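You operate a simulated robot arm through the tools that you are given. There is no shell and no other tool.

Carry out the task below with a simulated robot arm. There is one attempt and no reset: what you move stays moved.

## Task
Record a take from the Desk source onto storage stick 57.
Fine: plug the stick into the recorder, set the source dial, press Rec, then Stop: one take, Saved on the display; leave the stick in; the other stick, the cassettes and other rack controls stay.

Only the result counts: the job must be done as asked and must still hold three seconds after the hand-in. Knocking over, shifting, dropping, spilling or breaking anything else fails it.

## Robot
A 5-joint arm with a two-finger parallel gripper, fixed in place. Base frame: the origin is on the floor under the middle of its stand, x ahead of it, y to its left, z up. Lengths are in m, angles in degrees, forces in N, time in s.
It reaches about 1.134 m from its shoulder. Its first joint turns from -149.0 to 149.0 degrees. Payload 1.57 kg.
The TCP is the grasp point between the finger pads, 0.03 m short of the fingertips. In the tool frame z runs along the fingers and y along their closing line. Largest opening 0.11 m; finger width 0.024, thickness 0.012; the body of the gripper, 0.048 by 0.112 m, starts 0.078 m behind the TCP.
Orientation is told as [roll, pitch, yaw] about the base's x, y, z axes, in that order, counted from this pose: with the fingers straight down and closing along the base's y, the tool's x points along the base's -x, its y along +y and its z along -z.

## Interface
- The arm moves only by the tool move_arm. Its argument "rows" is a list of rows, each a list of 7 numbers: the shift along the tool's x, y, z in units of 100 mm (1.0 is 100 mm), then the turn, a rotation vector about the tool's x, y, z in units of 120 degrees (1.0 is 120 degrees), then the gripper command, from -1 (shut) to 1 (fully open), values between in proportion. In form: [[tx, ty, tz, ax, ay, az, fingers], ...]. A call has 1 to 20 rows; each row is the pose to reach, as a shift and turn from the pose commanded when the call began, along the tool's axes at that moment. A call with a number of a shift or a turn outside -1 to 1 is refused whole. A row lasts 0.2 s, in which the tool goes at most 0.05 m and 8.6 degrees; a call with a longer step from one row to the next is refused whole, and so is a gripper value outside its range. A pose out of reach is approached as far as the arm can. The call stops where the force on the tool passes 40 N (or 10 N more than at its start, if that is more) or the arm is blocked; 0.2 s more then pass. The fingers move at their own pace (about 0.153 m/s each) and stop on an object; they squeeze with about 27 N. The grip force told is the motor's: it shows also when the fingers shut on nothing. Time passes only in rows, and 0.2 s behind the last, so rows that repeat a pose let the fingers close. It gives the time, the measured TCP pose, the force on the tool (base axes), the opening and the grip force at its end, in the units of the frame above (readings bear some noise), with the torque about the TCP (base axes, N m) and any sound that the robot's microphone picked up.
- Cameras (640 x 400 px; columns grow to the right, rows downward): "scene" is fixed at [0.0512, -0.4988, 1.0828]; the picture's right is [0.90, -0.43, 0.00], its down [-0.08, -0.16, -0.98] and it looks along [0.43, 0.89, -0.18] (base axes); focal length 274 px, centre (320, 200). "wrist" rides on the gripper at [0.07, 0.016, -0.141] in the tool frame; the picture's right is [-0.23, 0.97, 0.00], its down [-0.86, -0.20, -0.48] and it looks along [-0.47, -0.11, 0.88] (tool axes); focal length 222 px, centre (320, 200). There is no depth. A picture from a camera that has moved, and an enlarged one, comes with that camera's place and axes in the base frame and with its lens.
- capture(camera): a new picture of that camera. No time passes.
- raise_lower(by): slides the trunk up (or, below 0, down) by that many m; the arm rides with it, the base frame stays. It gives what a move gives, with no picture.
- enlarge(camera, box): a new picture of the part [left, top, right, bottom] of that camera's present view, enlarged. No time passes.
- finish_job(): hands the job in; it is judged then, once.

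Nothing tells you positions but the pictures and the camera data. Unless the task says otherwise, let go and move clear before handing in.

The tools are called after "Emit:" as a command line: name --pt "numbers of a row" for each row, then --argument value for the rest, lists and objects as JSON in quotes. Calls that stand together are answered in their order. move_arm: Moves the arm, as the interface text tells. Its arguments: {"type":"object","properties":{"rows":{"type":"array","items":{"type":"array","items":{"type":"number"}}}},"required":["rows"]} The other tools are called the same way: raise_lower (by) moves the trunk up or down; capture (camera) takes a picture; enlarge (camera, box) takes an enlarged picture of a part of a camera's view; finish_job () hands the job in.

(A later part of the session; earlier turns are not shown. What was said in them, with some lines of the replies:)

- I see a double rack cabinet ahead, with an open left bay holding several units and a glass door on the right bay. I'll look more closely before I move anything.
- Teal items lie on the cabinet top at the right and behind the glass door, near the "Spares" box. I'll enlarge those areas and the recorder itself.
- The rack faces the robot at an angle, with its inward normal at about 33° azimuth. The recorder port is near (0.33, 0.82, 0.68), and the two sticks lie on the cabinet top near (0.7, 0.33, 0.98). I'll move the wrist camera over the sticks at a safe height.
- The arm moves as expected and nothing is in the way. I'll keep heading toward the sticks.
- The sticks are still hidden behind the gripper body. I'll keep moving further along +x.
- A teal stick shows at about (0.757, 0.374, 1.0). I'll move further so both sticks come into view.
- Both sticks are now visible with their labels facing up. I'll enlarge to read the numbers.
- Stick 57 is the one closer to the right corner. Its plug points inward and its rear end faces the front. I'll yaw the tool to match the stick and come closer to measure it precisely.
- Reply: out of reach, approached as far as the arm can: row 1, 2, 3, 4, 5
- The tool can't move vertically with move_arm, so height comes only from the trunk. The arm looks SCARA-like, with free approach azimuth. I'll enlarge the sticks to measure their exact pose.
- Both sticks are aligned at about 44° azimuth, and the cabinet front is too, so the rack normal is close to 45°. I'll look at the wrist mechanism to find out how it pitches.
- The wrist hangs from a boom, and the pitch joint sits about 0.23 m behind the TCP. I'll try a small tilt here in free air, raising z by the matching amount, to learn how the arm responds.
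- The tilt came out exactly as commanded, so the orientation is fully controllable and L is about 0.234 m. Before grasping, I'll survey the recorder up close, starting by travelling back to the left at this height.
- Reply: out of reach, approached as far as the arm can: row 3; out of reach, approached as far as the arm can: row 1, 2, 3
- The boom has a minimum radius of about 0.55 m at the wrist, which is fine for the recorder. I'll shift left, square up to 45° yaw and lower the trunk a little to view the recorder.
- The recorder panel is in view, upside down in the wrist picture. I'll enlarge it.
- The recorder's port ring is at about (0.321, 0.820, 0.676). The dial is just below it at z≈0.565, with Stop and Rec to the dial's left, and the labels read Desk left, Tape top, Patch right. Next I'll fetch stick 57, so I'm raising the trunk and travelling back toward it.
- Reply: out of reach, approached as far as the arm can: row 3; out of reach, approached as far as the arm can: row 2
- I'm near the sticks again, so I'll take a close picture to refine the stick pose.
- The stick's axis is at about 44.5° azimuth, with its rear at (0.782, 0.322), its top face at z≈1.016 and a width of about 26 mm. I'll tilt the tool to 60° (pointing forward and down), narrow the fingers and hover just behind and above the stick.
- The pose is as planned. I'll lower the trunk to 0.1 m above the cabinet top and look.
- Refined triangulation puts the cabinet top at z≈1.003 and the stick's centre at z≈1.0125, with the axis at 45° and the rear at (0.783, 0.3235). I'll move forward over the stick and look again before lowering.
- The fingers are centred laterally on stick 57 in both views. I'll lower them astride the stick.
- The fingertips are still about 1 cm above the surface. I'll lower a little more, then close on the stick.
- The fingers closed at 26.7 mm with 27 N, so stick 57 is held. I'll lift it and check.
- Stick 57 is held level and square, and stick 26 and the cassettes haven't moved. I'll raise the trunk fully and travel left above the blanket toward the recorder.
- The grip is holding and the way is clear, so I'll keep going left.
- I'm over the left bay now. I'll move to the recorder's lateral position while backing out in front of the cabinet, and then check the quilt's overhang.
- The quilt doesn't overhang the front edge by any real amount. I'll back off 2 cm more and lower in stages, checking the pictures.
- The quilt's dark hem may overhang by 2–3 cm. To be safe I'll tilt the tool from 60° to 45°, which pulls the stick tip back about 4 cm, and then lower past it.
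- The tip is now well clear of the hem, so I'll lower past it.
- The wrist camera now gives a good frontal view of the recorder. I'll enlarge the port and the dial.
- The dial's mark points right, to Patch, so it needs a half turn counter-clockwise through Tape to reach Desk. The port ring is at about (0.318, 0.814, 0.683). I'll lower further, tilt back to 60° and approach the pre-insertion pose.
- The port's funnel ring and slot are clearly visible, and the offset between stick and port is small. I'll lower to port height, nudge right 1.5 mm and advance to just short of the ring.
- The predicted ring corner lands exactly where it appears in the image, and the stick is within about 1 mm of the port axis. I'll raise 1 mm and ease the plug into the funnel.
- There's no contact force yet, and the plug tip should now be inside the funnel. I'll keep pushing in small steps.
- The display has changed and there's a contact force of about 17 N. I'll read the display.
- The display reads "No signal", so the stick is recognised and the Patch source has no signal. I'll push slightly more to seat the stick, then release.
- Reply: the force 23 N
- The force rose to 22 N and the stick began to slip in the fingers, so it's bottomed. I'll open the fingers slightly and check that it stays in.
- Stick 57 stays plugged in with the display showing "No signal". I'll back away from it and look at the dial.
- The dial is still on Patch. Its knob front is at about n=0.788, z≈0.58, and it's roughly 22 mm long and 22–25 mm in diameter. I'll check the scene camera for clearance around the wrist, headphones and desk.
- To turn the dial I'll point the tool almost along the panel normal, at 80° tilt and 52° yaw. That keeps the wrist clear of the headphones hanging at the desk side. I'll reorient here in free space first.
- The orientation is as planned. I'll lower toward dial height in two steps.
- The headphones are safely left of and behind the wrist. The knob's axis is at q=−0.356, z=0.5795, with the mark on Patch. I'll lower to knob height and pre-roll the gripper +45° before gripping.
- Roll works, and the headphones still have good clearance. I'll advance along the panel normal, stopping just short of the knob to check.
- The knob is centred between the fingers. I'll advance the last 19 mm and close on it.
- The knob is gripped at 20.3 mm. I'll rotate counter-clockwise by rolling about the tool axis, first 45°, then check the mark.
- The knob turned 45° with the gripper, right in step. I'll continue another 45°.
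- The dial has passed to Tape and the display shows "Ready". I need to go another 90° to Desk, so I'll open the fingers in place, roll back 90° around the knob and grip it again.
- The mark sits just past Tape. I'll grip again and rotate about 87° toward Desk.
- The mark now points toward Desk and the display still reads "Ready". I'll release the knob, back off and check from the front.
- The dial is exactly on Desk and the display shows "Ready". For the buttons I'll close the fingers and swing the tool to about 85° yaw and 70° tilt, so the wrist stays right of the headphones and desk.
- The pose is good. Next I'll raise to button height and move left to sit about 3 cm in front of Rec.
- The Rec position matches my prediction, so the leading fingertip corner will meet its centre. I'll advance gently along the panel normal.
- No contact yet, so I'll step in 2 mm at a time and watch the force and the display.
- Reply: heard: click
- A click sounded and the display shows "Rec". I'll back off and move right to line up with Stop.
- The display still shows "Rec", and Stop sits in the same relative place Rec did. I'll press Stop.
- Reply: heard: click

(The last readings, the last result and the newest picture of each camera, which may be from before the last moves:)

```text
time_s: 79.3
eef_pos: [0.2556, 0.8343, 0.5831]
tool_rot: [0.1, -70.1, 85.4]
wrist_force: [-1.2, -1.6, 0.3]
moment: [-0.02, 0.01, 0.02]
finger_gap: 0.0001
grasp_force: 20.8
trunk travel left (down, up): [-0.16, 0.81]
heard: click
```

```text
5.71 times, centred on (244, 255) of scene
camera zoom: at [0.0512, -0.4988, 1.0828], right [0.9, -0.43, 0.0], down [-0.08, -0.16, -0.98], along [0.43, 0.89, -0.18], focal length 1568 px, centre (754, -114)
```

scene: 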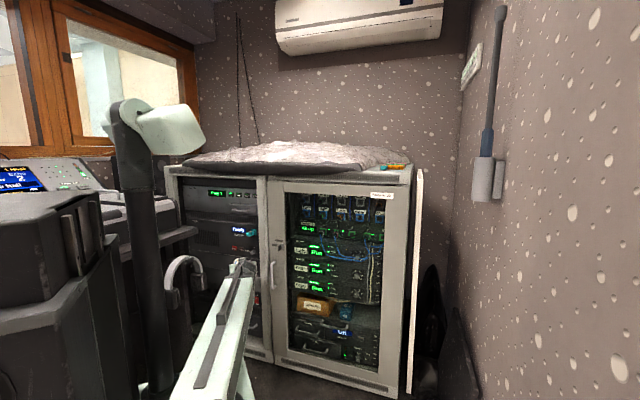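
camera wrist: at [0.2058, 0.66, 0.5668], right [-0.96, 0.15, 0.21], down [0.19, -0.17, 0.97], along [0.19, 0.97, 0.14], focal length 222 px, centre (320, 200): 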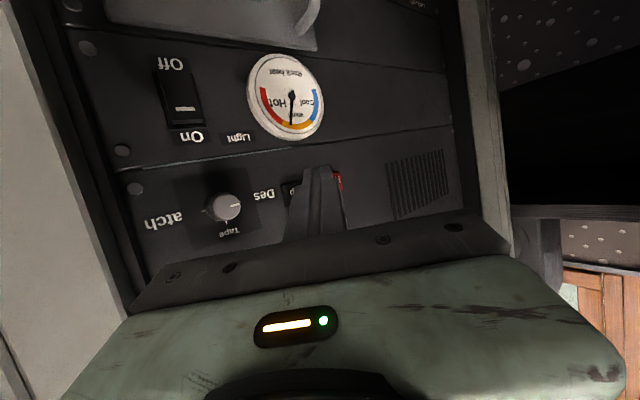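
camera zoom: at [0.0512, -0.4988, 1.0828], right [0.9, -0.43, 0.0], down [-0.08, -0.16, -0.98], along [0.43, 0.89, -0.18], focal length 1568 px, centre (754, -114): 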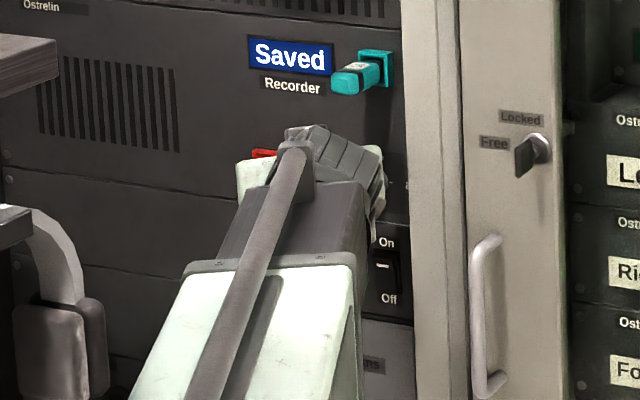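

A click sounded and the display shows "Saved". I'll back straight off from the panel and check everything.

Emit:
move_arm --pt "0.0785 0.1944 -0.2145 0 0 0 -1" --pt "0.157 0.3888 -0.429 0 0 0 -1" --pt "0.2355 0.583 -0.6436 0 0 0 -1"

Emit:
capture --camera "wrist"

Emit:
capture --camera "scene"

Emit:
enlarge --camera "scene" --box '[204, 210, 300, 290]'

Emit:
enlarge --camera "scene" --box '[360, 150, 424, 190]'

```text
time_s: 80.1
eef_pos: [0.1909, 0.7709, 0.5831]
tool_rot: [0.2, -69.9, 85.3]
wrist_force: [0.3, 0.5, 0.1]
moment: [-0.02, -0.03, -0.02]
finger_gap: 0.0
grasp_force: 20.9
trunk travel left (down, up): [-0.16, 0.81]
```

```text
taken
camera wrist: at [0.1631, 0.6162, 0.5667], right [-0.96, 0.15, 0.21], down [0.19, -0.17, 0.97], along [0.19, 0.97, 0.14], focal length 222 px, centre (320, 200)
```

wrist: 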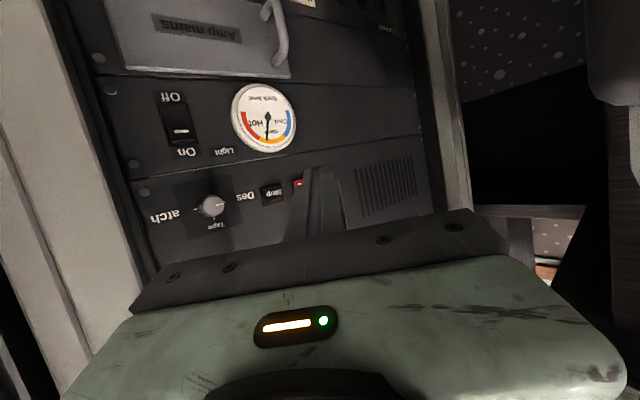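

```text
taken
```

scene: 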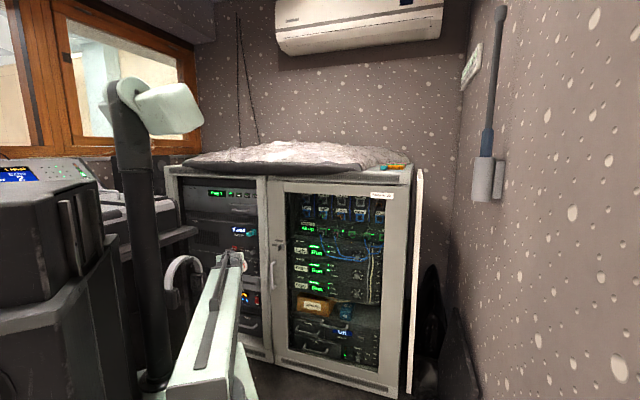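

```text
5.00 times, centred on (252, 250) of scene
camera zoom: at [0.0512, -0.4988, 1.0828], right [0.9, -0.43, 0.0], down [-0.08, -0.16, -0.98], along [0.43, 0.89, -0.18], focal length 1372 px, centre (660, -50)
```

zoom: 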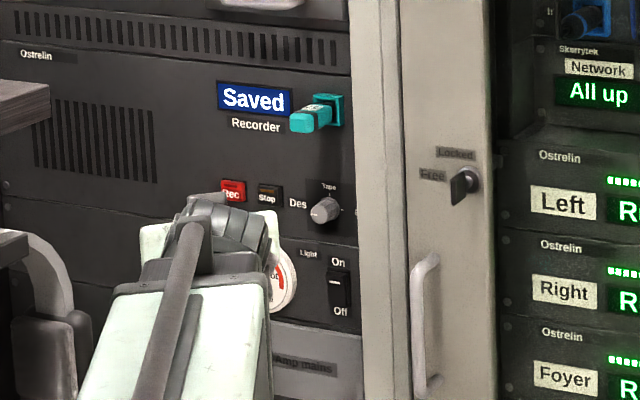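

```text
10.00 times, centred on (392, 170) of scene
camera zoom: at [0.0512, -0.4988, 1.0828], right [0.9, -0.43, 0.0], down [-0.08, -0.16, -0.98], along [0.43, 0.89, -0.18], focal length 2745 px, centre (-400, 500)
```

zoom: 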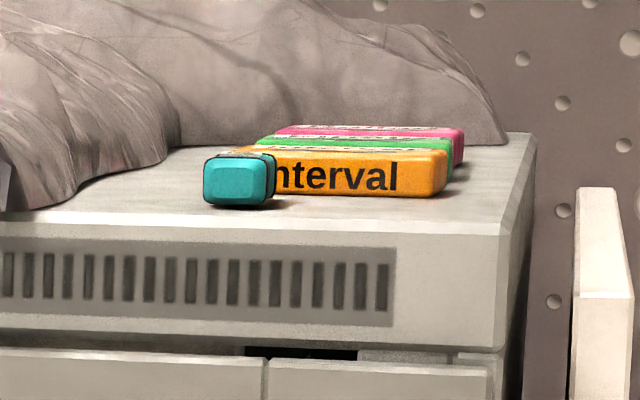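

The display shows "Saved", stick 57 is in the recorder and the dial is on Desk. The other stick, the cassettes and the other controls are untouched. The hand is empty and clear of the panel, so I'm handing the job in.

Emit:
finish_job

```text
The job is handed in.
```

The take is recorded: the recorder's display reads "Saved", and the job is handed in.

- **Stick:** stick 57 is plugged into the recorder and left in.
- **Source:** I turned the dial from Patch to Desk, and the mark lines up with the Desk tick.
- **Take:** I pressed Rec once and Stop once. Each press clicked, and the display went from "Ready" to "Rec" to "Saved".
- **Everything else:** in the last pictures stick 26, the cassettes and the headphones were where they started. I touched no other rack controls.

The gripper is empty and clear of the panel. I got no result back from the hand-in itself.
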